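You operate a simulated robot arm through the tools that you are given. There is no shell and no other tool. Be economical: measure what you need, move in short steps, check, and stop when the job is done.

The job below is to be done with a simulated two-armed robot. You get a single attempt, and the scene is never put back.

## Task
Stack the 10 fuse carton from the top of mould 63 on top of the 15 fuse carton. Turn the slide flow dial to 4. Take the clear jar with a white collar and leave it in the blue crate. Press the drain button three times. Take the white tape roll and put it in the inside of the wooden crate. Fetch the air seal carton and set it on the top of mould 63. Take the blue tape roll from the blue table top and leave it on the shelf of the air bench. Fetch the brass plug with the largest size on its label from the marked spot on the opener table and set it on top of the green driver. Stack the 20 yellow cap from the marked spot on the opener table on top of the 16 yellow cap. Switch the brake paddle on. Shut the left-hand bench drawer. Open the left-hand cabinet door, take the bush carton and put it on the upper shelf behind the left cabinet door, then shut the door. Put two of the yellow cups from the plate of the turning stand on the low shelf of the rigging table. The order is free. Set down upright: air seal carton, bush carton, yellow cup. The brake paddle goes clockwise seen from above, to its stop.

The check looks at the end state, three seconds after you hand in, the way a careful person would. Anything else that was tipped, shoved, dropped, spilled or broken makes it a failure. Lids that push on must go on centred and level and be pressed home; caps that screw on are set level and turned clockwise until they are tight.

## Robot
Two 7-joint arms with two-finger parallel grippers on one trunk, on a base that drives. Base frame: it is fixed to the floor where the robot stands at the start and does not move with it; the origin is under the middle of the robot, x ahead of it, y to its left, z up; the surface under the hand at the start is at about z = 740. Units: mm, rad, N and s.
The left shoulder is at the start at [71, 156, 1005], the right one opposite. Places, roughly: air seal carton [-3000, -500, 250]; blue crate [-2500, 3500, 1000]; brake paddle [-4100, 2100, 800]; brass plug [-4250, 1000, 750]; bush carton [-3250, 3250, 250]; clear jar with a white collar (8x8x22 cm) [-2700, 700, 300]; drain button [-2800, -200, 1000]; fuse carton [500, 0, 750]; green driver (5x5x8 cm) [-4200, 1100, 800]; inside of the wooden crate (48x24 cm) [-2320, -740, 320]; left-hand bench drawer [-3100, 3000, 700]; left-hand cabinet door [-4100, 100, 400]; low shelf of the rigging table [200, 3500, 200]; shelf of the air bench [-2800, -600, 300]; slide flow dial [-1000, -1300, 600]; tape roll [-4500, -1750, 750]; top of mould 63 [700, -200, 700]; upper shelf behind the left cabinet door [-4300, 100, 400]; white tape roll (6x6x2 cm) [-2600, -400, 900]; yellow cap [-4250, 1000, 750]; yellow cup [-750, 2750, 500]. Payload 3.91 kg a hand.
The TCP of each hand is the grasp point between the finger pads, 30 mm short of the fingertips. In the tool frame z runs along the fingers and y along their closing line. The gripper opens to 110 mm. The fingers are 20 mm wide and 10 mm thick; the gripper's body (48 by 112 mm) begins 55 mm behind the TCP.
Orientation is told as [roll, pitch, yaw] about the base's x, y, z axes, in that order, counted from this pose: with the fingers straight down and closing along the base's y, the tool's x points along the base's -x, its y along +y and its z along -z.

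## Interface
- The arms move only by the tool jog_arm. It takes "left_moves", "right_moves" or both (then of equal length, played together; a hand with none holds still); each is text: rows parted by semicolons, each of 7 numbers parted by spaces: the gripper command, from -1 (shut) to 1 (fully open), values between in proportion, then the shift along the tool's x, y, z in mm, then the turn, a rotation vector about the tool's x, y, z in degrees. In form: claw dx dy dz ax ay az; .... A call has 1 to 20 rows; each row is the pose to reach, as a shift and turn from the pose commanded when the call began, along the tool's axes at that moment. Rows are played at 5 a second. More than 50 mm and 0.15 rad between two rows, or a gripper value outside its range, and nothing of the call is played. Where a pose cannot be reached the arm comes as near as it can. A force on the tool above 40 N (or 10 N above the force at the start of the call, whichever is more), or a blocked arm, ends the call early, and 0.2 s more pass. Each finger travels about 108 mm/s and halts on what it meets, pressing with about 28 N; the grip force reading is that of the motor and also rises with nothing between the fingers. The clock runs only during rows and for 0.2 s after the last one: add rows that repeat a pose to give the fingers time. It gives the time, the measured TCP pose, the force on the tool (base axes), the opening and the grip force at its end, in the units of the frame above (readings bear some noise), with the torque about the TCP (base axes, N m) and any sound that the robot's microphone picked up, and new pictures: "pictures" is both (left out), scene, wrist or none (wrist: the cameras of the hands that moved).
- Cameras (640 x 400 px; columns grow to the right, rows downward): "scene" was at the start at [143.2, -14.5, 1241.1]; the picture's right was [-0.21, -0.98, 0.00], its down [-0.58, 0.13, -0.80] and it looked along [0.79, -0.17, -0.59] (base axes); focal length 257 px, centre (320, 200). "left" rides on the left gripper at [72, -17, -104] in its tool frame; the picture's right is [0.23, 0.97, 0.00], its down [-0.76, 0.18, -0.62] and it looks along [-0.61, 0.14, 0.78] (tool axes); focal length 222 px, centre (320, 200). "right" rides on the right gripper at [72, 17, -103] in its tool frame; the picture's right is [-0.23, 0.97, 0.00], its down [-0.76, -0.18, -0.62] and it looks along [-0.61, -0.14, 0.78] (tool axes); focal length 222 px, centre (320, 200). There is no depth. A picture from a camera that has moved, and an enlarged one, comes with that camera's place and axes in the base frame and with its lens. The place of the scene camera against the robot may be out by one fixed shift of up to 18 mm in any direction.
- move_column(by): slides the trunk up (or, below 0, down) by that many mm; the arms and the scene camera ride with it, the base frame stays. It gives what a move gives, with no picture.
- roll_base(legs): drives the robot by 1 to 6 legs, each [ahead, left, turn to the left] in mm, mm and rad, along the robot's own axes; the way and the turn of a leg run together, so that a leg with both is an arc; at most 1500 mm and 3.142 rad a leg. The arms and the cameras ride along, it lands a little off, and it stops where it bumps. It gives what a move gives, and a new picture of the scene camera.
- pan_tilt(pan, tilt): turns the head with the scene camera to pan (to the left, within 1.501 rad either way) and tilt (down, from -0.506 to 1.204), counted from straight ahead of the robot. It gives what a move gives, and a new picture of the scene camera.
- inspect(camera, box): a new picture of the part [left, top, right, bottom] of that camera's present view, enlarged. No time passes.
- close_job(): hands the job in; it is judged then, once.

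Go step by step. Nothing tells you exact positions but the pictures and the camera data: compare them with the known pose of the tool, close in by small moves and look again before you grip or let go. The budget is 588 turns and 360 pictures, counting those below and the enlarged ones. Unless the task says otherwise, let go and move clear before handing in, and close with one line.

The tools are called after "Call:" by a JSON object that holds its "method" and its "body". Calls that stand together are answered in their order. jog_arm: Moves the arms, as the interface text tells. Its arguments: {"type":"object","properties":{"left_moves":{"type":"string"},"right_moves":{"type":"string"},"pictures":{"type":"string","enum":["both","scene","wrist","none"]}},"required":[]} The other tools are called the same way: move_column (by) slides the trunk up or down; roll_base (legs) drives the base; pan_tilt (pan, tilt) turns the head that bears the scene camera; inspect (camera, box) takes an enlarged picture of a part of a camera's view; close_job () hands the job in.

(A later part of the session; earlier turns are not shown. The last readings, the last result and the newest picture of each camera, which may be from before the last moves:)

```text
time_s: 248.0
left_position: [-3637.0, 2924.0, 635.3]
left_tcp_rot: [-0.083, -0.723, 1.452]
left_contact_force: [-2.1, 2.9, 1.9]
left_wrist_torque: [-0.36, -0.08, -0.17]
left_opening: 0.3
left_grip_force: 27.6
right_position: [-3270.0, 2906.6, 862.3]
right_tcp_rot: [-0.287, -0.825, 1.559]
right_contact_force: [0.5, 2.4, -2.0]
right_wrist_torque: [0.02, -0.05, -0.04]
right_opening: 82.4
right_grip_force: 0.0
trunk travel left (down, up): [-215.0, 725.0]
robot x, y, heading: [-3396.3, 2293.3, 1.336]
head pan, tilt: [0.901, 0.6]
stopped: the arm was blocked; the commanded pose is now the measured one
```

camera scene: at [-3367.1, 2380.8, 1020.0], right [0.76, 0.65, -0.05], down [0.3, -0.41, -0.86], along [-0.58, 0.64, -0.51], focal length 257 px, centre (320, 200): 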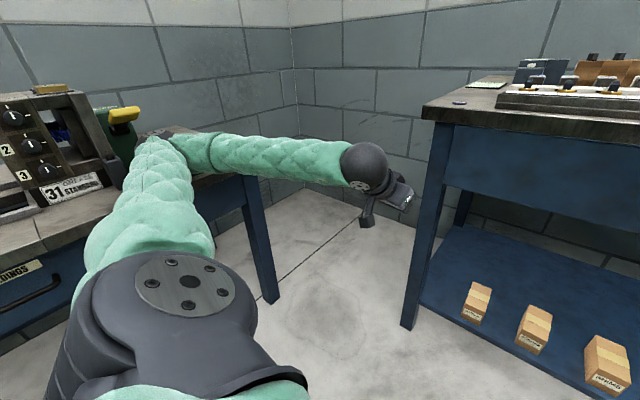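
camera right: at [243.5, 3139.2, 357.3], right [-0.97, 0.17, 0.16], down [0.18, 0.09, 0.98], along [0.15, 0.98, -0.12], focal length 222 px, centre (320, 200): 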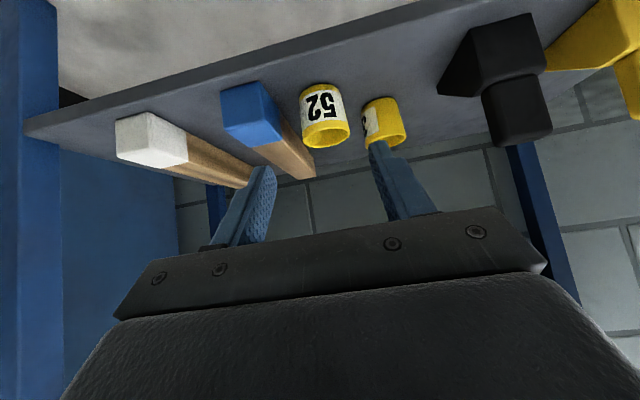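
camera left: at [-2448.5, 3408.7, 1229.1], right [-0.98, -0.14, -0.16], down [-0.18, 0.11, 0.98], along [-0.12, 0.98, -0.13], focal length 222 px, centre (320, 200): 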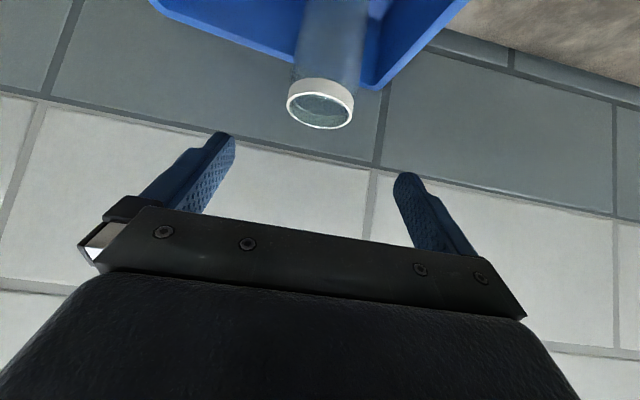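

Call:
{"method": "inspect", "body": {"camera": "scene", "box": [0, 0, 640, 400]}}

Call:
{"method": "inspect", "body": {"camera": "left", "box": [0, 0, 640, 400]}}

```text
1.00 times, centred on (320, 200) of scene (not enlarged: the box is as wide or as high as the picture)
camera zoom: at [-3399.4, 2408.9, 1015.4], right [0.78, 0.62, -0.02], down [0.32, -0.44, -0.84], along [-0.53, 0.65, -0.54], focal length 257 px, centre (320, 200)
```

zoom: 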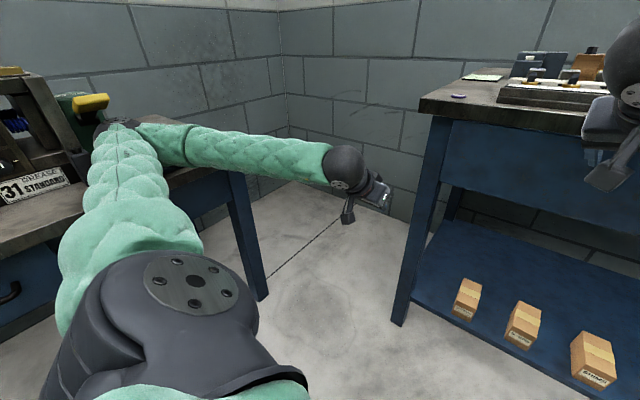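

```text
1.00 times, centred on (320, 200) of left (not enlarged: the box is as wide or as high as the picture)
camera zoom: at [-3644.3, 2799.0, 665.7], right [-0.98, 0.0, -0.21], down [-0.21, 0.2, 0.96], along [0.04, 0.98, -0.19], focal length 222 px, centre (320, 200)
```

zoom: 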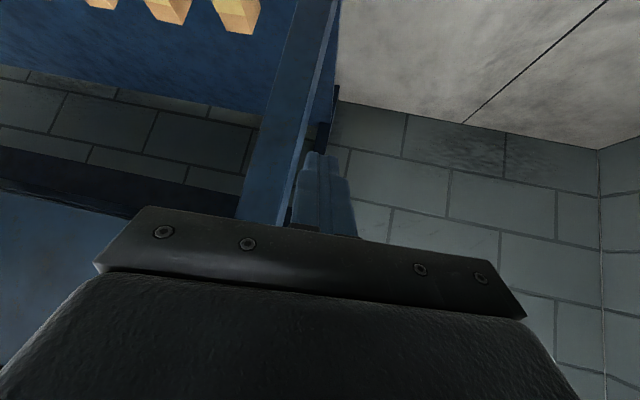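

The camera is level again, so the robot is standing. The left arm seems to be held against something on the opener table, so I'll lift just the left hand up and to the right.

Call:
{"method": "jog_arm", "body": {"left_moves": "-1 -10 -5 -11 0 0 0; -1 -20 -10 -22 0 0 0; -1 -33 -15 -37 0 0 0; -1 -46 -20 -52 0 0 0; -1 -59 -25 -67 0 0 0", "pictures": "scene"}}

```text
time_s: 248.3
left_position: [-3647.1, 2932.8, 639.1]
left_tcp_rot: [-0.142, -0.745, 1.473]
left_contact_force: [-1.9, 0.0, 0.8]
left_wrist_torque: [-0.02, -0.07, -0.06]
left_opening: 0.2
left_grip_force: 28.1
left hand out of reach, approached as far as the arm can: row 1
right_position: [-3286.8, 2910.3, 866.1]
right_tcp_rot: [-0.296, -0.826, 1.567]
right_contact_force: [2.4, -0.2, -0.3]
right_wrist_torque: [0.0, 0.1, 0.1]
right_opening: 82.6
right_grip_force: 0.1
trunk travel left (down, up): [-215.0, 725.0]
robot x, y, heading: [-3401.3, 2295.5, 1.337]
head pan, tilt: [0.901, 0.6]
stopped in row 1 (left hand): the arm was blocked; the commanded pose is now the measured one
camera scene: at [-3412.6, 2412.4, 1015.4], right [0.78, 0.62, -0.02], down [0.33, -0.44, -0.84], along [-0.53, 0.65, -0.54], focal length 257 px, centre (320, 200)
```

scene: 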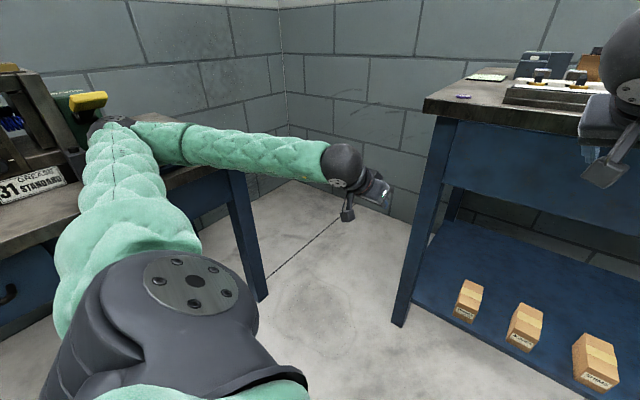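

Call:
{"method": "roll_base", "body": {"legs": [[0, -80, 0]]}}

```text
time_s: 249.4
left_position: [-3568.5, 2898.9, 645.2]
left_tcp_rot: [-0.131, -0.742, 1.476]
left_contact_force: [0.5, 0.4, 0.2]
left_wrist_torque: [0.0, -0.01, 0.03]
left_opening: 0.1
left_grip_force: 27.7
right_position: [-3207.4, 2881.6, 874.0]
right_tcp_rot: [-0.287, -0.831, 1.568]
right_contact_force: [-0.2, 0.7, 0.2]
right_wrist_torque: [0.0, 0.05, -0.01]
right_opening: 82.3
right_grip_force: 0.0
trunk travel left (down, up): [-215.0, 725.0]
robot x, y, heading: [-3327.1, 2271.8, 1.354]
head pan, tilt: [0.901, 0.6]
camera scene: at [-3347.0, 2385.3, 1018.0], right [0.78, 0.63, -0.01], down [0.34, -0.43, -0.84], along [-0.53, 0.64, -0.55], focal length 257 px, centre (320, 200)
```

scene: 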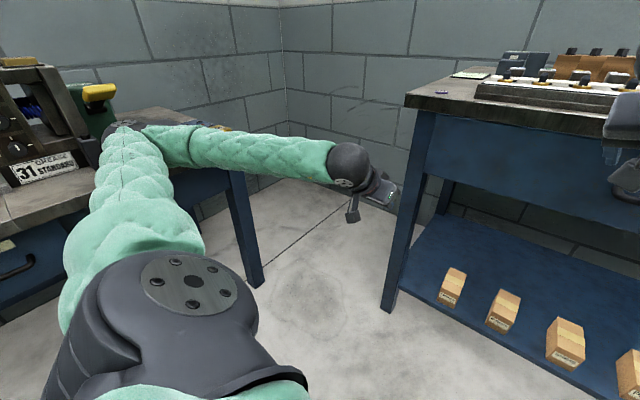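

It moved freely. Continuing to the right and then raising the trunk.

Call:
{"method": "roll_base", "body": {"legs": [[0, -150, 0]]}}

Call:
{"method": "move_column", "body": {"by": 150}}

Call:
{"method": "pan_tilt", "body": {"pan": 1.1, "tilt": 0.5}}

```text
time_s: 250.8
left_position: [-3434.0, 2870.5, 628.5]
left_tcp_rot: [-0.162, -0.737, 1.497]
left_contact_force: [-0.4, -0.5, -0.4]
left_wrist_torque: [0.02, 0.01, -0.01]
left_opening: 0.1
left_grip_force: 28.4
right_position: [-3077.2, 2856.2, 863.8]
right_tcp_rot: [-0.314, -0.825, 1.591]
right_contact_force: [-0.4, 0.5, -0.3]
right_wrist_torque: [0.0, 0.01, 0.0]
right_opening: 82.5
right_grip_force: 0.0
trunk travel left (down, up): [-215.0, 725.0]
robot x, y, heading: [-3179.3, 2237.2, 1.357]
head pan, tilt: [0.901, 0.6]
camera scene: at [-3218.3, 2360.0, 1009.2], right [0.77, 0.63, 0.0], down [0.36, -0.44, -0.82], along [-0.52, 0.64, -0.57], focal length 257 px, centre (320, 200)
```

scene: 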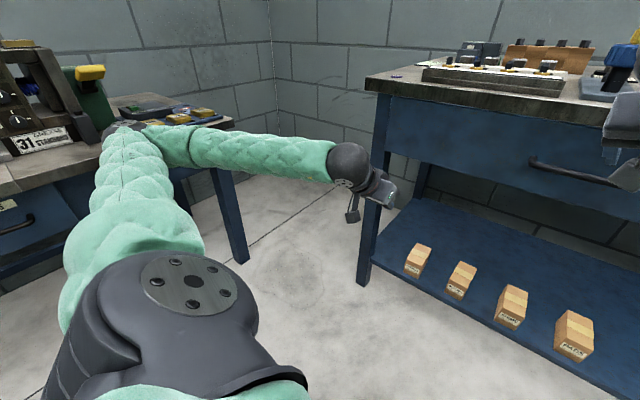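

```text
time_s: 252.5
left_position: [-3433.2, 2870.2, 778.2]
left_tcp_rot: [-0.161, -0.737, 1.495]
left_contact_force: [-0.9, -0.3, 0.1]
left_wrist_torque: [0.03, 0.0, -0.01]
left_opening: 0.1
left_grip_force: 28.2
right_position: [-3076.6, 2856.4, 1013.5]
right_tcp_rot: [-0.315, -0.824, 1.592]
right_contact_force: [0.0, 0.3, -0.1]
right_wrist_torque: [-0.04, 0.01, 0.01]
right_opening: 82.6
right_grip_force: 0.0
trunk travel left (down, up): [-365.0, 575.0]
robot x, y, heading: [-3178.0, 2240.4, 1.353]
head pan, tilt: [0.901, 0.6]
```

```text
time_s: 253.3
left_position: [-3433.7, 2870.4, 778.9]
left_tcp_rot: [-0.162, -0.736, 1.496]
left_contact_force: [-0.5, -0.1, 0.0]
left_wrist_torque: [0.0, -0.02, 0.01]
left_opening: 0.0
left_grip_force: 27.9
right_position: [-3076.4, 2856.4, 1014.5]
right_tcp_rot: [-0.314, -0.825, 1.591]
right_contact_force: [-0.3, 0.4, 0.2]
right_wrist_torque: [0.05, 0.03, -0.04]
right_opening: 82.3
right_grip_force: 0.1
trunk travel left (down, up): [-365.0, 575.0]
robot x, y, heading: [-3183.8, 2237.9, 1.355]
head pan, tilt: [1.1, 0.499]
camera scene: at [-3232.8, 2349.4, 1168.4], right [0.63, 0.77, 0.0], down [0.37, -0.3, -0.88], along [-0.68, 0.56, -0.48], focal length 257 px, centre (320, 200)
```

scene: 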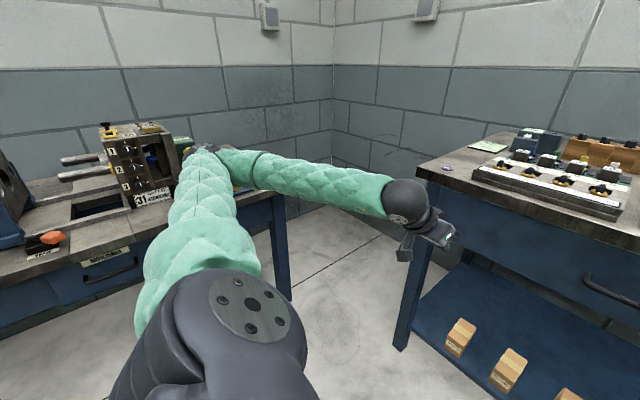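

I'm free, and the small items on that table look in place. I'll level the hands, square up at x≈-3190 where both elbows are clear, and lower the trunk there.

Call:
{"method": "jog_arm", "body": {"left_moves": "-1 -27 -20 -30 -2 0 0; -1 -54 -40 -60 -4 0 0; -1 -80 -60 -89 -6 0 0; -1 -107 -80 -118 -8 0 0; -1 -134 -100 -148 -9.3 0 0", "right_moves": "0.5 0 0 0 -4 0 0; 0.5 0 0 0 -8 0 0; 0.5 0 0 0 -12 0 0; 0.5 0 0 0 -16 0 0; 0.5 0 0 0 -18 0 0", "pictures": "none"}}

Call:
{"method": "roll_base", "body": {"legs": [[-60, 0, 0.216]]}}

Call:
{"method": "pan_tilt", "body": {"pan": 1.2, "tilt": 0.6}}

```text
time_s: 254.5
left_position: [-3361.7, 2853.7, 992.1]
left_tcp_rot: [0.003, -0.737, 1.497]
left_contact_force: [0.3, 0.3, 0.0]
left_wrist_torque: [0.0, -0.03, 0.03]
left_opening: 0.0
left_grip_force: 28.5
left hand out of reach, approached as far as the arm can: row 1, 2
right_position: [-3076.6, 2856.1, 1015.3]
right_tcp_rot: [-0.001, -0.824, 1.59]
right_contact_force: [0.8, -0.6, -0.2]
right_wrist_torque: [-0.03, 0.03, 0.01]
right_opening: 82.2
right_grip_force: 0.1
trunk travel left (down, up): [-365.0, 575.0]
robot x, y, heading: [-3179.1, 2240.6, 1.354]
head pan, tilt: [1.1, 0.499]
```

```text
time_s: 255.6
left_position: [-3494.7, 2741.0, 991.0]
left_tcp_rot: [0.0, -0.739, 1.707]
left_contact_force: [0.6, -0.2, -0.1]
left_wrist_torque: [0.01, 0.0, -0.05]
left_opening: 0.2
left_grip_force: 27.8
right_position: [-3215.9, 2802.7, 1014.4]
right_tcp_rot: [-0.001, -0.825, 1.805]
right_contact_force: [0.0, 0.5, 0.5]
right_wrist_torque: [0.01, -0.03, -0.02]
right_opening: 82.5
right_grip_force: 0.2
trunk travel left (down, up): [-365.0, 575.0]
robot x, y, heading: [-3189.0, 2177.7, 1.565]
head pan, tilt: [1.1, 0.499]
camera scene: at [-3261.6, 2271.2, 1168.6], right [0.46, 0.89, 0.0], down [0.43, -0.22, -0.88], along [-0.78, 0.4, -0.48], focal length 257 px, centre (320, 200)
```

scene: 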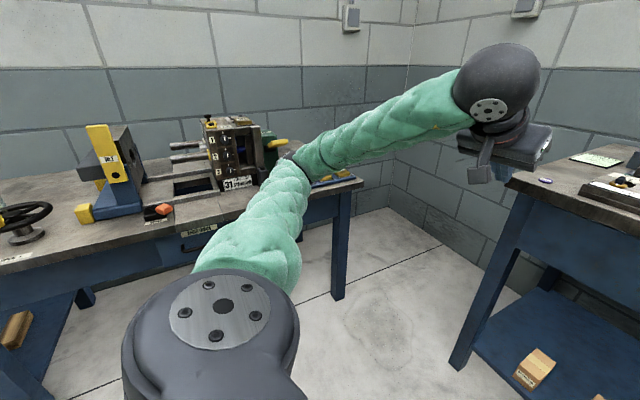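

```text
time_s: 256.3
left_position: [-3494.9, 2739.8, 989.9]
left_tcp_rot: [-0.003, -0.738, 1.707]
left_contact_force: [0.1, -0.2, -0.2]
left_wrist_torque: [0.01, -0.02, 0.03]
left_opening: 0.0
left_grip_force: 28.2
right_position: [-3216.0, 2803.0, 1014.8]
right_tcp_rot: [-0.001, -0.825, 1.804]
right_contact_force: [-1.2, -0.5, -0.6]
right_wrist_torque: [-0.02, 0.01, 0.01]
right_opening: 82.5
right_grip_force: 0.2
trunk travel left (down, up): [-365.0, 575.0]
robot x, y, heading: [-3185.3, 2177.9, 1.565]
head pan, tilt: [1.201, 0.6]
camera scene: at [-3262.4, 2262.9, 1159.4], right [0.37, 0.93, 0.0], down [0.53, -0.21, -0.83], along [-0.77, 0.3, -0.56], focal length 257 px, centre (320, 200)
```

scene: 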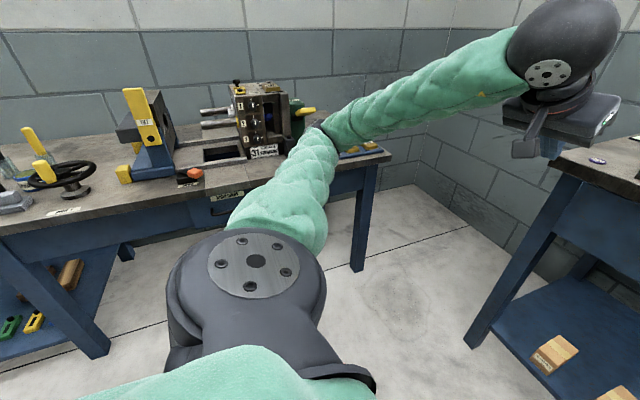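

Call:
{"method": "jog_arm", "body": {"right_moves": "0.5 0 0 0 4.9 1.1 4.5; 0.5 0 0 0 9.8 2.3 9.1; 0.5 0 0 0 9.8 2.3 9.1", "pictures": "none"}}

Call:
{"method": "move_column", "body": {"by": -360}}

Call:
{"method": "inspect", "body": {"camera": "right", "box": [0, 0, 640, 400]}}

```text
time_s: 257.1
left_position: [-3493.5, 2741.7, 990.3]
left_tcp_rot: [0.002, -0.736, 1.705]
left_contact_force: [0.8, 0.4, -0.5]
left_wrist_torque: [0.02, 0.01, -0.03]
left_opening: 0.0
left_grip_force: 27.5
right_position: [-3215.9, 2803.3, 1014.1]
right_tcp_rot: [-0.008, -0.783, 1.572]
right_contact_force: [0.0, 1.1, 0.1]
right_wrist_torque: [-0.01, 0.04, 0.02]
right_opening: 82.4
right_grip_force: 0.1
trunk travel left (down, up): [-365.0, 575.0]
robot x, y, heading: [-3188.6, 2178.5, 1.566]
head pan, tilt: [1.201, 0.6]
```

```text
time_s: 260.6
left_position: [-3494.5, 2740.6, 629.4]
left_tcp_rot: [0.0, -0.738, 1.706]
left_contact_force: [-0.2, -0.2, -0.6]
left_wrist_torque: [0.01, -0.04, 0.0]
left_opening: 0.0
left_grip_force: 27.9
right_position: [-3215.0, 2802.9, 653.6]
right_tcp_rot: [-0.006, -0.782, 1.575]
right_contact_force: [-0.7, -0.6, -0.5]
right_wrist_torque: [0.01, 0.01, 0.01]
right_opening: 82.5
right_grip_force: 0.0
trunk travel left (down, up): [-5.0, 935.0]
robot x, y, heading: [-3185.7, 2174.2, 1.568]
head pan, tilt: [1.201, 0.6]
```

```text
1.00 times, centred on (320, 200) of right (not enlarged: the box is as wide or as high as the picture)
camera zoom: at [-3231.5, 2678.4, 676.6], right [-0.97, 0.16, 0.16], down [0.17, 0.1, 0.98], along [0.14, 0.98, -0.12], focal length 222 px, centre (320, 200)
```

zoom: 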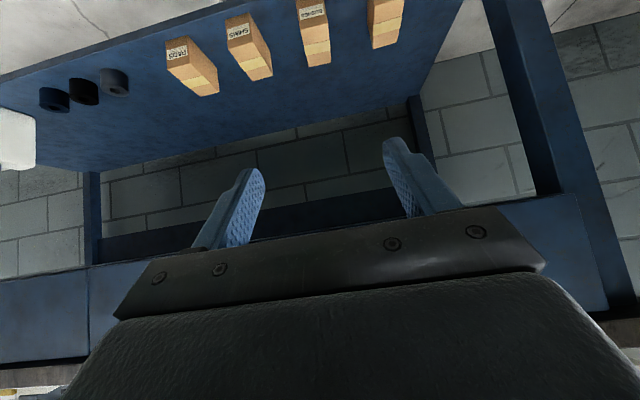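

BUSHES is at x≈-3213, in line with the hand. I'll drive ahead 155 mm and lower the hand for a second look.

Call:
{"method": "roll_base", "body": {"legs": [[140, 0, 0]]}}

Call:
{"method": "jog_arm", "body": {"right_moves": "0.5 32 0 32 0 0 0; 0.5 64 0 64 0 0 0; 0.5 96 0 96 0 0 0; 0.5 128 0 128 0 0 0; 0.5 160 0 160 0 0 0; 0.5 180 0 180 0 0 0; 0.5 180 0 180 0 0 0", "pictures": "wrist"}}

```text
time_s: 261.9
left_position: [-3490.3, 2884.1, 629.7]
left_tcp_rot: [0.002, -0.736, 1.701]
left_contact_force: [0.5, 0.1, -0.4]
left_wrist_torque: [-0.02, -0.01, 0.0]
left_opening: 0.0
left_grip_force: 28.2
right_position: [-3211.1, 2944.2, 653.7]
right_tcp_rot: [-0.007, -0.784, 1.571]
right_contact_force: [0.5, 0.0, -0.7]
right_wrist_torque: [0.0, -0.01, -0.01]
right_opening: 82.3
right_grip_force: 0.1
trunk travel left (down, up): [-5.0, 935.0]
robot x, y, heading: [-3184.0, 2315.1, 1.56]
head pan, tilt: [1.201, 0.6]
camera scene: at [-3261.0, 2404.0, 799.4], right [0.37, 0.93, 0.0], down [0.53, -0.21, -0.82], along [-0.77, 0.31, -0.57], focal length 257 px, centre (320, 200)
```

scene: 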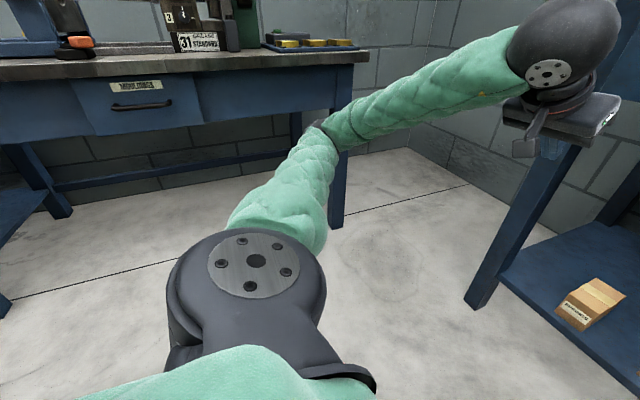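

```text
time_s: 263.5
left_position: [-3489.5, 2882.8, 629.2]
left_tcp_rot: [0.0, -0.736, 1.703]
left_contact_force: [0.7, 0.6, -0.4]
left_wrist_torque: [0.03, 0.01, 0.0]
left_opening: 0.0
left_grip_force: 28.1
right_position: [-3210.5, 2943.6, 399.1]
right_tcp_rot: [-0.007, -0.784, 1.568]
right_contact_force: [0.3, 0.1, -0.2]
right_wrist_torque: [0.0, -0.01, -0.01]
right_opening: 82.4
right_grip_force: 0.1
trunk travel left (down, up): [-5.0, 935.0]
robot x, y, heading: [-3186.9, 2316.5, 1.562]
head pan, tilt: [1.201, 0.6]
camera right: at [-3226.6, 2819.2, 422.2], right [-0.97, 0.17, 0.16], down [0.17, 0.1, 0.98], along [0.15, 0.98, -0.12], focal length 222 px, centre (320, 200)
```

right: 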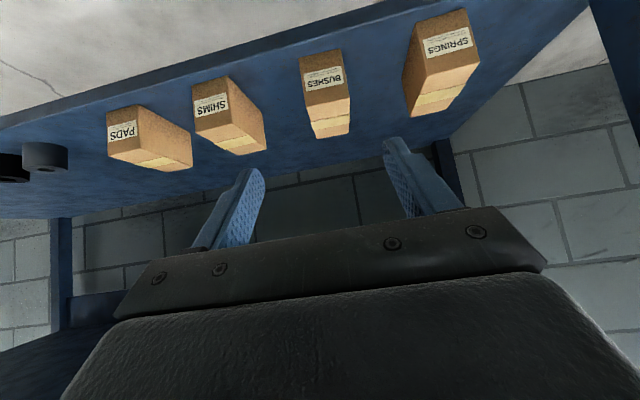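

Call:
{"method": "jog_arm", "body": {"right_moves": "0.5 27 0 27 0 0 0; 0.5 54 0 54 0 0 0; 0.5 80 0 80 0 0 0; 0.5 80 0 80 0 0 0", "pictures": "wrist"}}

```text
time_s: 264.5
left_position: [-3489.9, 2884.5, 630.1]
left_tcp_rot: [0.001, -0.736, 1.702]
left_contact_force: [0.3, 0.4, 0.2]
left_wrist_torque: [0.01, 0.0, -0.01]
left_opening: 0.0
left_grip_force: 28.0
right_position: [-3207.4, 2943.4, 284.5]
right_tcp_rot: [-0.007, -0.784, 1.568]
right_contact_force: [-0.1, -0.3, 0.6]
right_wrist_torque: [0.0, -0.01, -0.02]
right_opening: 82.4
right_grip_force: 0.0
trunk travel left (down, up): [-5.0, 935.0]
robot x, y, heading: [-3188.7, 2316.1, 1.561]
head pan, tilt: [1.201, 0.6]
camera right: at [-3226.0, 2819.8, 307.4], right [-0.97, 0.17, 0.16], down [0.17, 0.1, 0.98], along [0.15, 0.98, -0.12], focal length 222 px, centre (320, 200)
```

right: 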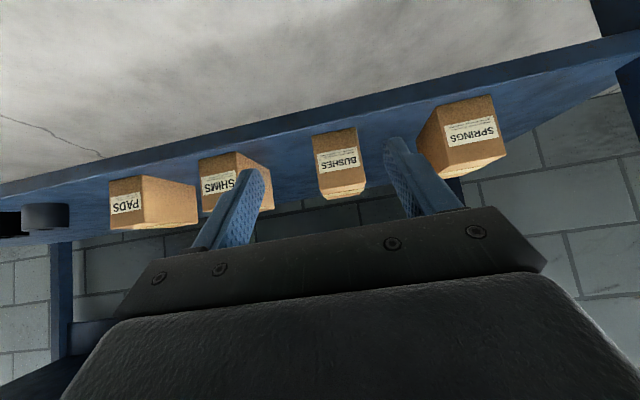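

BUSHES triangulates to a front face at y 3094, z 192..263 and x≈-3214. Moving in and gripping across its width.

Call:
{"method": "jog_arm", "body": {"right_moves": "0.45 -23 1 33 0 0 0; 0.45 -46 2 66 0 0 0; 0.45 -69 4 99 0 0 0; 0.45 -92 5 132 0 0 0; 0.45 -114 6 165 0 0 0; 0.45 -114 6 165 0 0 0; -1 -114 6 165 0 0 0; -1 -114 6 165 0 0 0; -1 -114 6 165 0 0 0", "pictures": "wrist"}}

```text
time_s: 266.5
left_position: [-3490.4, 2882.4, 630.3]
left_tcp_rot: [0.002, -0.739, 1.702]
left_contact_force: [-0.2, -0.3, 1.2]
left_wrist_torque: [-0.03, 0.01, 0.0]
left_opening: 0.2
left_grip_force: 27.5
right_position: [-3216.8, 3145.2, 248.4]
right_tcp_rot: [-0.007, -0.783, 1.569]
right_contact_force: [0.7, 2.6, 2.0]
right_wrist_torque: [0.03, 0.13, -0.09]
right_opening: 60.0
right_grip_force: 28.4
trunk travel left (down, up): [-5.0, 935.0]
robot x, y, heading: [-3187.1, 2313.5, 1.557]
head pan, tilt: [1.201, 0.6]
camera right: at [-3233.4, 3021.4, 271.8], right [-0.97, 0.17, 0.16], down [0.17, 0.1, 0.98], along [0.15, 0.98, -0.12], focal length 222 px, centre (320, 200)
```

right: 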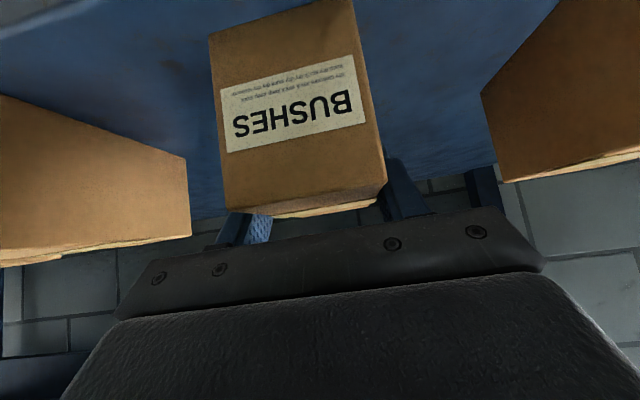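

Gripped at 60 mm. Lifting and drawing out.

Call:
{"method": "jog_arm", "body": {"right_moves": "-1 -8 0 -8 0 0 0; -1 -20 0 -20 0 0 0; -1 -32 0 -32 0 0 0; -1 -44 0 -44 0 0 0; -1 -26 0 -62 0 0 0; -1 -6 0 -82 0 0 0; -1 14 0 -102 0 0 0; -1 34 0 -122 0 0 0; -1 54 0 -142 0 0 0; -1 74 0 -162 0 0 0; -1 94 0 -182 0 0 0", "pictures": "wrist"}}

```text
time_s: 268.9
left_position: [-3490.5, 2883.3, 629.3]
left_tcp_rot: [-0.001, -0.735, 1.701]
left_contact_force: [-0.3, -0.6, 0.9]
left_wrist_torque: [0.0, -0.02, 0.0]
left_opening: 0.0
left_grip_force: 27.7
right_position: [-3215.0, 2944.5, 312.4]
right_tcp_rot: [-0.006, -0.784, 1.57]
right_contact_force: [0.2, -0.5, -3.5]
right_wrist_torque: [-0.01, -0.03, -0.01]
right_opening: 59.9
right_grip_force: 28.7
trunk travel left (down, up): [-5.0, 935.0]
robot x, y, heading: [-3188.7, 2318.0, 1.561]
head pan, tilt: [1.201, 0.6]
camera right: at [-3232.8, 2819.8, 335.7], right [-0.97, 0.17, 0.16], down [0.17, 0.1, 0.98], along [0.15, 0.98, -0.12], focal length 222 px, centre (320, 200)
```

right: 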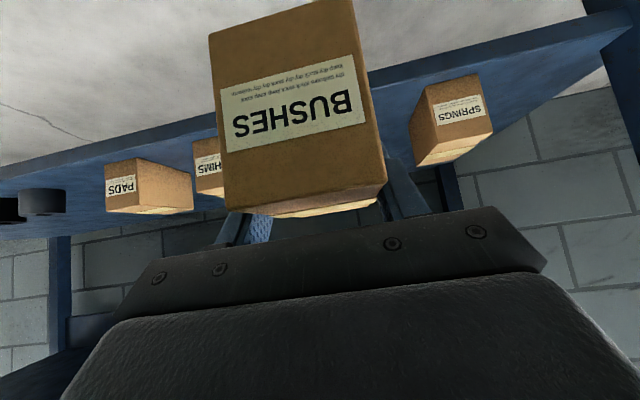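

Held firmly. Backing out, raising the trunk, then turning to face -x.

Call:
{"method": "roll_base", "body": {"legs": [[-170, 0, 0]]}}

Call:
{"method": "move_column", "body": {"by": 400}}

Call:
{"method": "move_column", "body": {"by": 350}}

Call:
{"method": "roll_base", "body": {"legs": [[0, 0, 1.58]]}}

Call:
{"method": "pan_tilt", "body": {"pan": 0.5, "tilt": 0.6}}

```text
time_s: 270.4
left_position: [-3491.5, 2710.7, 629.6]
left_tcp_rot: [0.001, -0.736, 1.704]
left_contact_force: [0.5, 0.5, 0.0]
left_wrist_torque: [0.03, -0.03, 0.02]
left_opening: 0.0
left_grip_force: 27.6
right_position: [-3218.3, 2770.2, 313.6]
right_tcp_rot: [-0.007, -0.784, 1.569]
right_contact_force: [-0.6, -0.4, -3.5]
right_wrist_torque: [-0.06, 0.01, -0.01]
right_opening: 60.1
right_grip_force: 28.0
trunk travel left (down, up): [-5.0, 935.0]
robot x, y, heading: [-3185.7, 2143.1, 1.558]
head pan, tilt: [1.201, 0.6]
camera scene: at [-3262.6, 2230.3, 799.4], right [0.37, 0.93, 0.0], down [0.53, -0.21, -0.82], along [-0.77, 0.3, -0.57], focal length 257 px, centre (320, 200)
```

scene: 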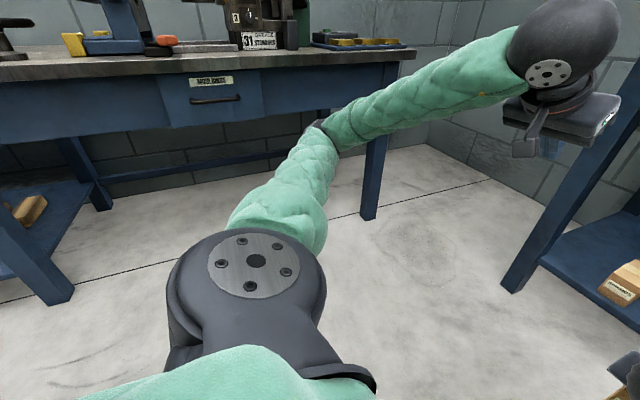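

```text
time_s: 274.2
left_position: [-3493.2, 2708.9, 1029.3]
left_tcp_rot: [0.001, -0.736, 1.703]
left_contact_force: [0.5, 1.0, -0.3]
left_wrist_torque: [-0.02, -0.01, -0.02]
left_opening: 0.0
left_grip_force: 28.0
right_position: [-3217.8, 2770.5, 712.7]
right_tcp_rot: [-0.006, -0.784, 1.567]
right_contact_force: [-0.7, 0.8, -3.4]
right_wrist_torque: [-0.02, -0.02, 0.01]
right_opening: 59.7
right_grip_force: 27.9
trunk travel left (down, up): [-405.0, 535.0]
robot x, y, heading: [-3186.5, 2143.0, 1.564]
head pan, tilt: [1.201, 0.6]
```

```text
time_s: 277.7
left_position: [-3492.8, 2710.6, 1379.0]
left_tcp_rot: [0.001, -0.738, 1.703]
left_contact_force: [-0.3, 0.7, -0.5]
left_wrist_torque: [-0.04, 0.02, -0.02]
left_opening: 0.2
left_grip_force: 27.8
right_position: [-3217.6, 2771.0, 1063.0]
right_tcp_rot: [-0.007, -0.782, 1.571]
right_contact_force: [0.0, 0.6, -4.6]
right_wrist_torque: [-0.04, 0.01, 0.01]
right_opening: 59.9
right_grip_force: 28.3
trunk travel left (down, up): [-755.0, 185.0]
robot x, y, heading: [-3190.8, 2146.1, 1.563]
head pan, tilt: [1.201, 0.6]
```

```text
time_s: 281.8
left_position: [-3772.5, 1872.8, 1380.7]
left_tcp_rot: [0.0, -0.737, -3.067]
left_contact_force: [1.0, 0.3, 0.5]
left_wrist_torque: [0.03, -0.01, 0.0]
left_opening: 0.0
left_grip_force: 28.3
right_position: [-3816.2, 2150.1, 1063.3]
right_tcp_rot: [-0.008, -0.783, 3.083]
right_contact_force: [0.4, 0.3, -3.2]
right_wrist_torque: [0.02, -0.08, 0.0]
right_opening: 60.0
right_grip_force: 28.3
trunk travel left (down, up): [-755.0, 185.0]
robot x, y, heading: [-3186.8, 2142.9, 3.074]
head pan, tilt: [1.201, 0.6]
camera scene: at [-3269.1, 2070.0, 1549.4], right [-0.91, 0.42, 0.0], down [0.24, 0.51, -0.82], along [-0.35, -0.75, -0.57], focal length 257 px, centre (320, 200)
```

scene: 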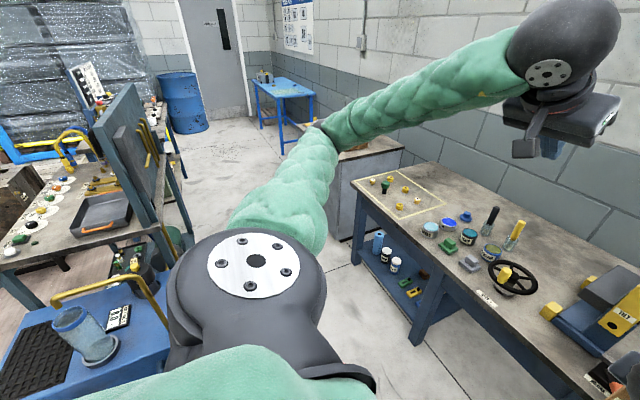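

```text
time_s: 282.8
left_position: [-3771.6, 1872.5, 1380.6]
left_tcp_rot: [0.0, -0.737, -3.07]
left_contact_force: [0.3, -0.1, 0.0]
left_wrist_torque: [0.02, -0.01, -0.01]
left_opening: 0.1
left_grip_force: 28.0
right_position: [-3816.7, 2150.3, 1063.2]
right_tcp_rot: [-0.007, -0.781, 3.081]
right_contact_force: [0.2, -0.4, -3.4]
right_wrist_torque: [0.0, -0.03, -0.02]
right_opening: 59.8
right_grip_force: 27.8
trunk travel left (down, up): [-755.0, 185.0]
robot x, y, heading: [-3193.0, 2145.6, 3.073]
head pan, tilt: [0.499, 0.6]
camera scene: at [-3311.9, 2113.1, 1549.3], right [-0.42, 0.91, 0.0], down [0.51, 0.24, -0.82], along [-0.75, -0.35, -0.57], focal length 257 px, centre (320, 200)
```

scene: 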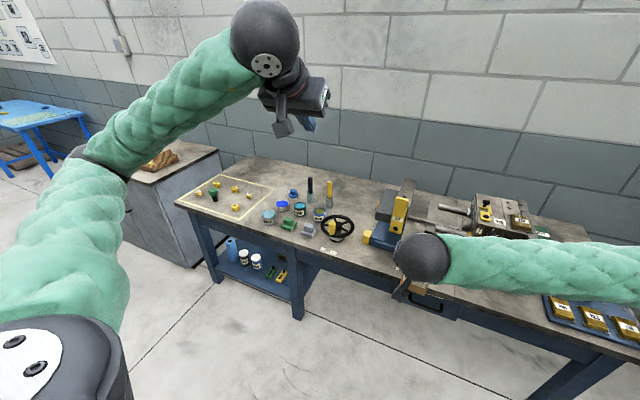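

I can see the opener table with its marked spot, and the grey cabinet beyond it. I'll go south along the aisle to the cabinet.

Call:
{"method": "roll_base", "body": {"legs": [[140, 0, 0.07], [0, 1000, 0]]}}

Call:
{"method": "pan_tilt", "body": {"pan": 0.6, "tilt": 0.6}}

```text
time_s: 289.1
left_position: [-3893.1, 796.9, 1379.3]
left_tcp_rot: [-0.001, -0.737, -2.999]
left_contact_force: [-0.1, -0.9, 0.4]
left_wrist_torque: [0.01, 0.01, -0.01]
left_opening: 0.2
left_grip_force: 27.5
right_position: [-3955.2, 1071.2, 1062.6]
right_tcp_rot: [-0.006, -0.782, -3.135]
right_contact_force: [0.7, -0.7, -4.0]
right_wrist_torque: [-0.02, -0.03, 0.0]
right_opening: 60.2
right_grip_force: 27.8
trunk travel left (down, up): [-755.0, 185.0]
robot x, y, heading: [-3330.3, 1106.9, -3.141]
head pan, tilt: [0.499, 0.6]
camera scene: at [-3449.6, 1068.7, 1549.3], right [-0.48, 0.88, 0.0], down [0.5, 0.27, -0.82], along [-0.72, -0.39, -0.57], focal length 257 px, centre (320, 200)
```

scene: 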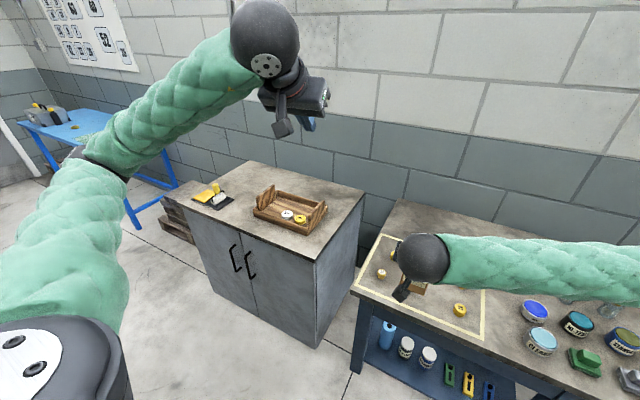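

```text
time_s: 289.8
left_position: [-3892.1, 797.7, 1379.2]
left_tcp_rot: [0.0, -0.737, -3.0]
left_contact_force: [0.7, 0.2, -0.7]
left_wrist_torque: [0.02, 0.03, 0.02]
left_opening: 0.0
left_grip_force: 27.9
right_position: [-3956.0, 1071.4, 1061.8]
right_tcp_rot: [-0.006, -0.783, -3.133]
right_contact_force: [-0.3, -0.6, -2.9]
right_wrist_torque: [-0.01, -0.03, 0.0]
right_opening: 59.7
right_grip_force: 28.1
trunk travel left (down, up): [-755.0, 185.0]
robot x, y, heading: [-3328.4, 1105.6, -3.137]
head pan, tilt: [0.6, 0.6]
camera scene: at [-3445.0, 1061.0, 1549.3], right [-0.56, 0.83, 0.0], down [0.47, 0.32, -0.82], along [-0.68, -0.47, -0.57], focal length 257 px, centre (320, 200)
```

scene: 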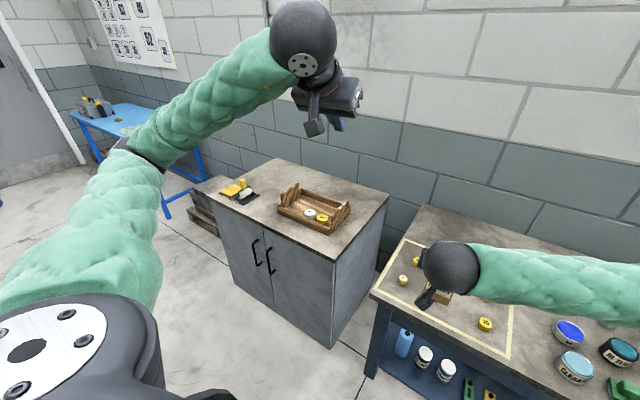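

The cabinet's front is at x≈-4100, with handles near y 147 and 267 at z≈450. The left door spans roughly y -159..207. I'll move to y≈120 in front of it.

Call:
{"method": "roll_base", "body": {"legs": [[40, 0, 0], [0, 980, 0]]}}

Call:
{"method": "pan_tilt", "body": {"pan": 0.0, "tilt": 0.9}}

```text
time_s: 295.4
left_position: [-3934.1, -186.2, 1380.7]
left_tcp_rot: [0.0, -0.736, -3.003]
left_contact_force: [0.2, 0.0, -0.2]
left_wrist_torque: [0.04, 0.01, 0.02]
left_opening: 0.0
left_grip_force: 28.1
right_position: [-3996.7, 89.7, 1063.7]
right_tcp_rot: [-0.007, -0.784, -3.136]
right_contact_force: [-0.2, 0.1, -3.8]
right_wrist_torque: [0.0, -0.06, -0.03]
right_opening: 59.8
right_grip_force: 28.1
trunk travel left (down, up): [-755.0, 185.0]
robot x, y, heading: [-3367.4, 125.5, 3.136]
head pan, tilt: [0.6, 0.6]
camera scene: at [-3485.9, 76.3, 1549.3], right [-0.56, 0.83, 0.0], down [0.47, 0.32, -0.82], along [-0.68, -0.46, -0.57], focal length 257 px, centre (320, 200)
```

scene: 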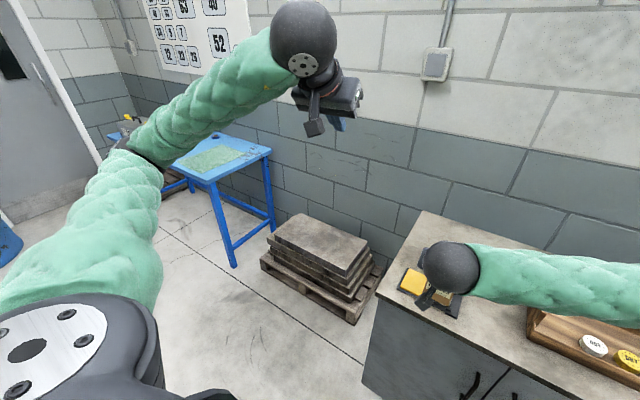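

```text
time_s: 296.4
left_position: [-3934.6, -185.1, 1379.4]
left_tcp_rot: [0.0, -0.738, -3.004]
left_contact_force: [-0.2, -0.3, 0.3]
left_wrist_torque: [0.03, 0.01, -0.01]
left_opening: 0.0
left_grip_force: 28.0
right_position: [-3997.3, 87.9, 1063.1]
right_tcp_rot: [-0.007, -0.784, -3.139]
right_contact_force: [-0.7, 0.0, -2.7]
right_wrist_torque: [0.02, 0.0, -0.01]
right_opening: 59.9
right_grip_force: 27.8
trunk travel left (down, up): [-755.0, 185.0]
robot x, y, heading: [-3369.6, 121.0, 3.139]
head pan, tilt: [0.0, 0.901]
camera scene: at [-3488.3, 126.5, 1524.6], right [0.0, 1.0, 0.0], down [0.78, 0.0, -0.62], along [-0.62, 0.0, -0.78], focal length 257 px, centre (320, 200)
```

scene: 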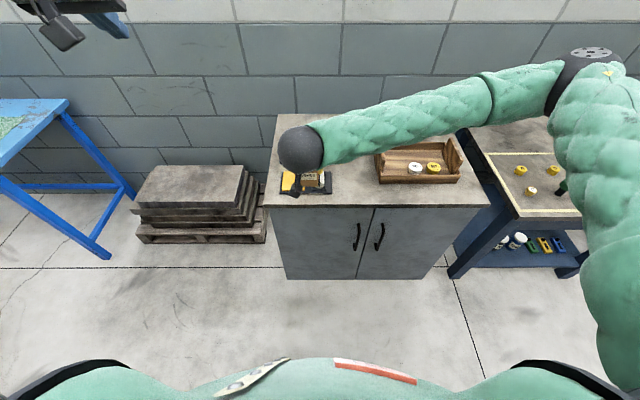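

Square on, I read handles at y≈291 and 388 (z≈535) and a left door from y≈-75 to 340. I'll shift to y≈330, move the carton out of the door's sweep, and lower the trunk.

Call:
{"method": "jog_arm", "body": {"right_moves": "-1 0 -40 0 0 0 0; -1 0 -80 0 0 0 0; -1 0 -120 0 0 0 0; -1 0 -160 0 0 0 0; -1 0 -200 0 0 0 0; -1 0 -240 0 0 0 0", "pictures": "none"}}

Call:
{"method": "roll_base", "body": {"legs": [[-60, 0, 0], [0, -205, 0]]}}

Call:
{"method": "move_column", "body": {"by": -280}}

Call:
{"method": "pan_tilt", "body": {"pan": 0.0, "tilt": 0.8}}

```text
time_s: 297.8
left_position: [-3933.8, -183.4, 1381.8]
left_tcp_rot: [0.002, -0.738, -3.002]
left_contact_force: [-0.3, 0.3, -0.6]
left_wrist_torque: [-0.04, 0.0, 0.04]
left_opening: 0.0
left_grip_force: 28.0
right_position: [-3995.4, 327.1, 1065.3]
right_tcp_rot: [-0.005, -0.785, -3.138]
right_contact_force: [-0.3, 0.3, -3.4]
right_wrist_torque: [-0.01, -0.03, 0.0]
right_opening: 59.9
right_grip_force: 27.9
trunk travel left (down, up): [-755.0, 185.0]
robot x, y, heading: [-3367.5, 119.3, 3.139]
head pan, tilt: [0.0, 0.901]
```

```text
time_s: 300.0
left_position: [-3873.1, 21.6, 1380.9]
left_tcp_rot: [0.002, -0.737, -3.002]
left_contact_force: [0.5, 0.0, -0.5]
left_wrist_torque: [-0.03, -0.04, -0.01]
left_opening: 0.0
left_grip_force: 27.6
right_position: [-3937.4, 531.4, 1065.0]
right_tcp_rot: [-0.006, -0.785, -3.135]
right_contact_force: [0.2, 0.0, -3.8]
right_wrist_torque: [-0.04, -0.04, 0.01]
right_opening: 59.9
right_grip_force: 28.2
trunk travel left (down, up): [-755.0, 185.0]
robot x, y, heading: [-3310.7, 329.6, -3.14]
head pan, tilt: [0.0, 0.901]
camera scene: at [-3428.2, 334.7, 1524.7], right [0.0, 1.0, 0.0], down [0.78, 0.0, -0.62], along [-0.62, 0.0, -0.78], focal length 257 px, centre (320, 200)
```

scene: 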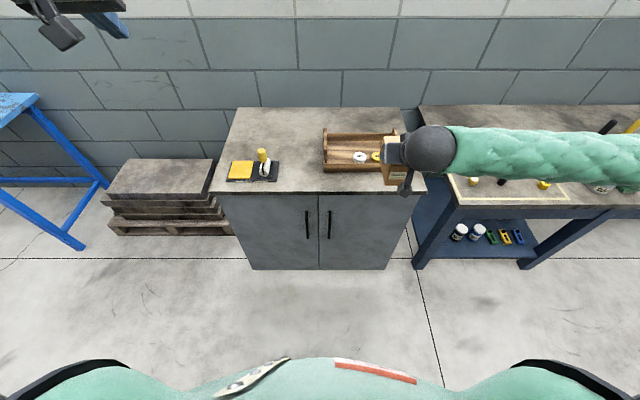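

```text
time_s: 302.8
left_position: [-3873.3, 21.3, 1099.6]
left_tcp_rot: [0.001, -0.738, -3.0]
left_contact_force: [0.1, -0.4, -0.1]
left_wrist_torque: [0.0, -0.03, 0.0]
left_opening: 0.0
left_grip_force: 27.8
right_position: [-3937.6, 531.7, 783.5]
right_tcp_rot: [-0.006, -0.783, -3.135]
right_contact_force: [-0.2, 0.2, -3.7]
right_wrist_torque: [0.01, -0.04, 0.03]
right_opening: 59.7
right_grip_force: 28.7
trunk travel left (down, up): [-475.0, 465.0]
robot x, y, heading: [-3309.5, 332.7, -3.135]
head pan, tilt: [0.0, 0.901]
```

```text
time_s: 303.5
left_position: [-3874.2, 19.8, 1100.2]
left_tcp_rot: [0.002, -0.738, -3.001]
left_contact_force: [-0.7, 0.2, 0.8]
left_wrist_torque: [-0.02, 0.01, 0.0]
left_opening: 0.0
left_grip_force: 28.1
right_position: [-3937.0, 530.8, 784.4]
right_tcp_rot: [-0.009, -0.784, -3.135]
right_contact_force: [-0.2, 0.3, -2.8]
right_wrist_torque: [-0.02, -0.04, -0.04]
right_opening: 59.8
right_grip_force: 27.6
trunk travel left (down, up): [-475.0, 465.0]
robot x, y, heading: [-3309.0, 329.5, -3.142]
head pan, tilt: [0.0, 0.799]
camera scene: at [-3434.1, 333.9, 1252.4], right [0.0, 1.0, 0.0], down [0.72, 0.0, -0.7], along [-0.7, 0.0, -0.72], focal length 257 px, centre (320, 200)
```

scene: 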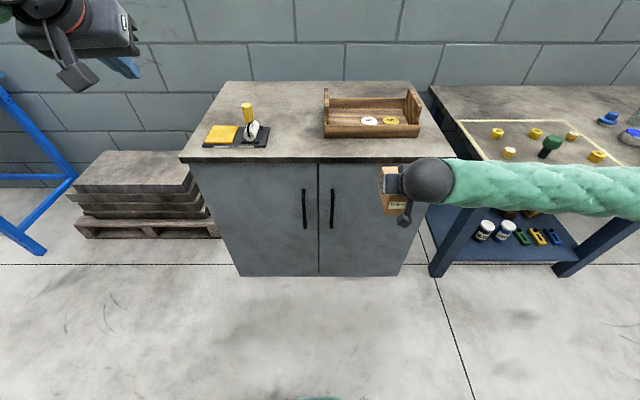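

I'll lower the trunk 200 mm more and bring the opened left hand in front of the left handle.

Call:
{"method": "move_column", "body": {"by": -200}}

Call:
{"method": "jog_arm", "body": {"left_moves": "-0.4 19 -26 27 0.5 -0.3 0.6; -0.4 38 -53 53 1.1 -0.5 1.2; -0.4 57 -79 80 1.6 -0.8 1.8; -0.4 76 -106 107 2.2 -1.1 2.4; -0.4 95 -132 133 2.7 -1.3 3; -0.4 114 -158 160 3.2 -1.6 3.5; -0.4 133 -185 187 3.8 -1.9 4.1; -0.4 152 -211 214 4.3 -2.2 4.7; -0.4 171 -238 240 4.9 -2.4 5.3; -0.4 190 -264 267 5.4 -2.7 5.9; -0.4 190 -264 267 5.4 -2.7 5.9", "pictures": "both"}}

```text
time_s: 305.6
left_position: [-3873.5, 21.1, 900.3]
left_tcp_rot: [0.0, -0.739, -2.999]
left_contact_force: [0.4, -0.6, 0.3]
left_wrist_torque: [-0.02, 0.01, -0.03]
left_opening: 0.1
left_grip_force: 28.7
right_position: [-3936.6, 531.5, 585.5]
right_tcp_rot: [-0.008, -0.783, -3.134]
right_contact_force: [1.1, -1.0, -3.3]
right_wrist_torque: [0.02, -0.06, 0.03]
right_opening: 59.8
right_grip_force: 28.3
trunk travel left (down, up): [-275.0, 665.0]
robot x, y, heading: [-3311.5, 329.9, -3.141]
head pan, tilt: [0.0, 0.799]
```

```text
time_s: 308.0
left_position: [-3950.0, 274.2, 576.5]
left_tcp_rot: [0.004, -0.783, 3.139]
left_contact_force: [0.2, 0.2, 0.0]
left_wrist_torque: [-0.03, 0.01, -0.01]
left_opening: 33.1
left_grip_force: 0.2
right_position: [-3938.1, 531.9, 583.5]
right_tcp_rot: [-0.006, -0.783, -3.135]
right_contact_force: [-0.5, -0.8, -3.3]
right_wrist_torque: [0.01, -0.04, -0.01]
right_opening: 59.6
right_grip_force: 27.8
trunk travel left (down, up): [-275.0, 665.0]
robot x, y, heading: [-3308.2, 332.8, -3.144]
head pan, tilt: [0.0, 0.799]
camera scene: at [-3434.1, 334.0, 1052.5], right [0.0, 1.0, 0.0], down [0.72, 0.0, -0.7], along [-0.7, 0.0, -0.72], focal length 257 px, centre (320, 200)
camera left: at [-3827.1, 291.0, 597.7], right [0.16, -0.97, -0.16], down [-0.1, -0.17, 0.98], along [-0.98, -0.14, -0.12], focal length 222 px, centre (320, 200)
```

scene: 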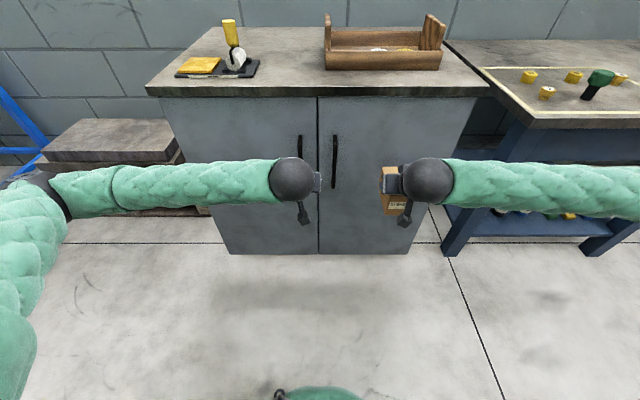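
left: 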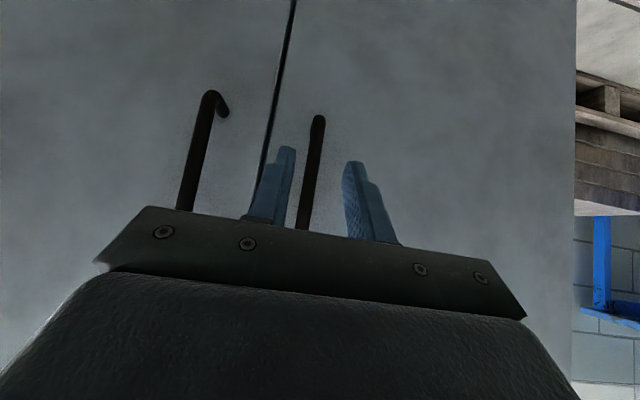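

The left handle lies between my fingers in line. Advancing about 95 mm.

Call:
{"method": "jog_arm", "body": {"left_moves": "-0.4 -17 1 17 0 0 0; -0.4 -34 2 34 0 0 0; -0.4 -51 3 51 0 0 0; -0.4 -60 3 60 0 0 0; -0.4 -67 3 67 0 0 0; -0.4 -67 3 67 0 0 0", "pictures": "wrist"}}

```text
time_s: 308.9
left_position: [-4021.4, 271.6, 574.6]
left_tcp_rot: [0.007, -0.784, 3.137]
left_contact_force: [9.8, -3.6, 3.4]
left_wrist_torque: [0.25, 0.67, -0.05]
left_opening: 33.1
left_grip_force: 0.1
right_position: [-3937.9, 530.7, 584.2]
right_tcp_rot: [-0.008, -0.783, -3.132]
right_contact_force: [0.4, 0.9, -4.4]
right_wrist_torque: [-0.01, -0.03, 0.04]
right_opening: 60.0
right_grip_force: 27.7
trunk travel left (down, up): [-275.0, 665.0]
robot x, y, heading: [-3309.8, 332.3, -3.144]
head pan, tilt: [0.0, 0.799]
stopped in row 4 (left hand): the force on the tool passed its limit at 58 N (the readings are from after the stop); the commanded pose is now the measured one
camera left: at [-3897.3, 288.2, 595.9], right [0.16, -0.97, -0.16], down [-0.1, -0.17, 0.98], along [-0.98, -0.14, -0.13], focal length 222 px, centre (320, 200)
```

left: 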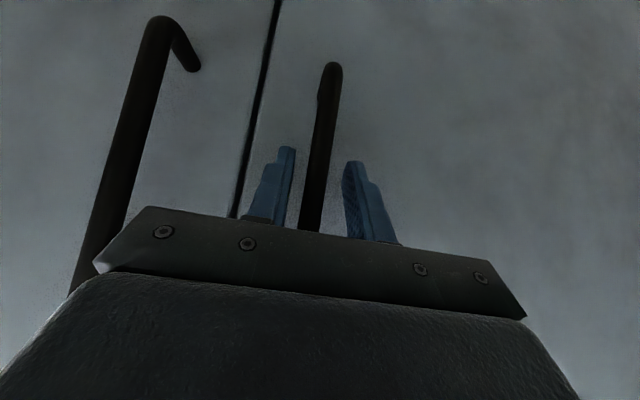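

The bar is between the fingers. Closing on it.

Call:
{"method": "jog_arm", "body": {"left_moves": "-1 2 0 -2 0 0 0; -1 2 0 -2 0 0 0; -1 2 0 -2 0 0 0", "pictures": "wrist"}}

```text
time_s: 309.7
left_position: [-4019.1, 276.2, 573.4]
left_tcp_rot: [0.006, -0.784, 3.134]
left_contact_force: [1.6, 36.8, 3.1]
left_wrist_torque: [0.7, 0.2, 0.07]
left_opening: 11.8
left_grip_force: 44.6
right_position: [-3937.1, 533.0, 584.6]
right_tcp_rot: [-0.005, -0.785, -3.136]
right_contact_force: [-0.2, -0.7, -3.6]
right_wrist_torque: [-0.01, -0.03, -0.02]
right_opening: 59.8
right_grip_force: 28.0
trunk travel left (down, up): [-275.0, 665.0]
robot x, y, heading: [-3309.9, 328.4, 3.144]
head pan, tilt: [0.0, 0.799]
camera left: at [-3895.0, 291.1, 595.7], right [0.16, -0.97, -0.16], down [-0.1, -0.17, 0.98], along [-0.98, -0.14, -0.13], focal length 222 px, centre (320, 200)
```

left: 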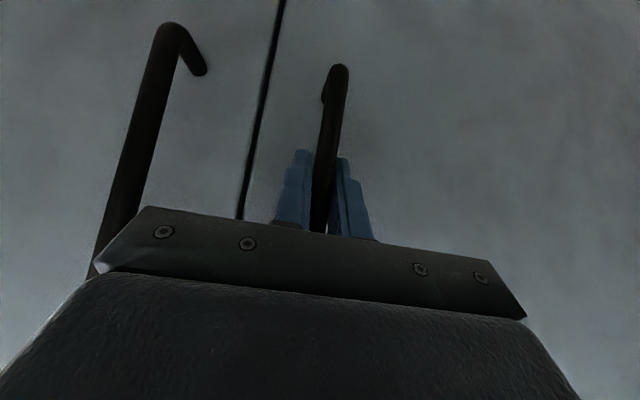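

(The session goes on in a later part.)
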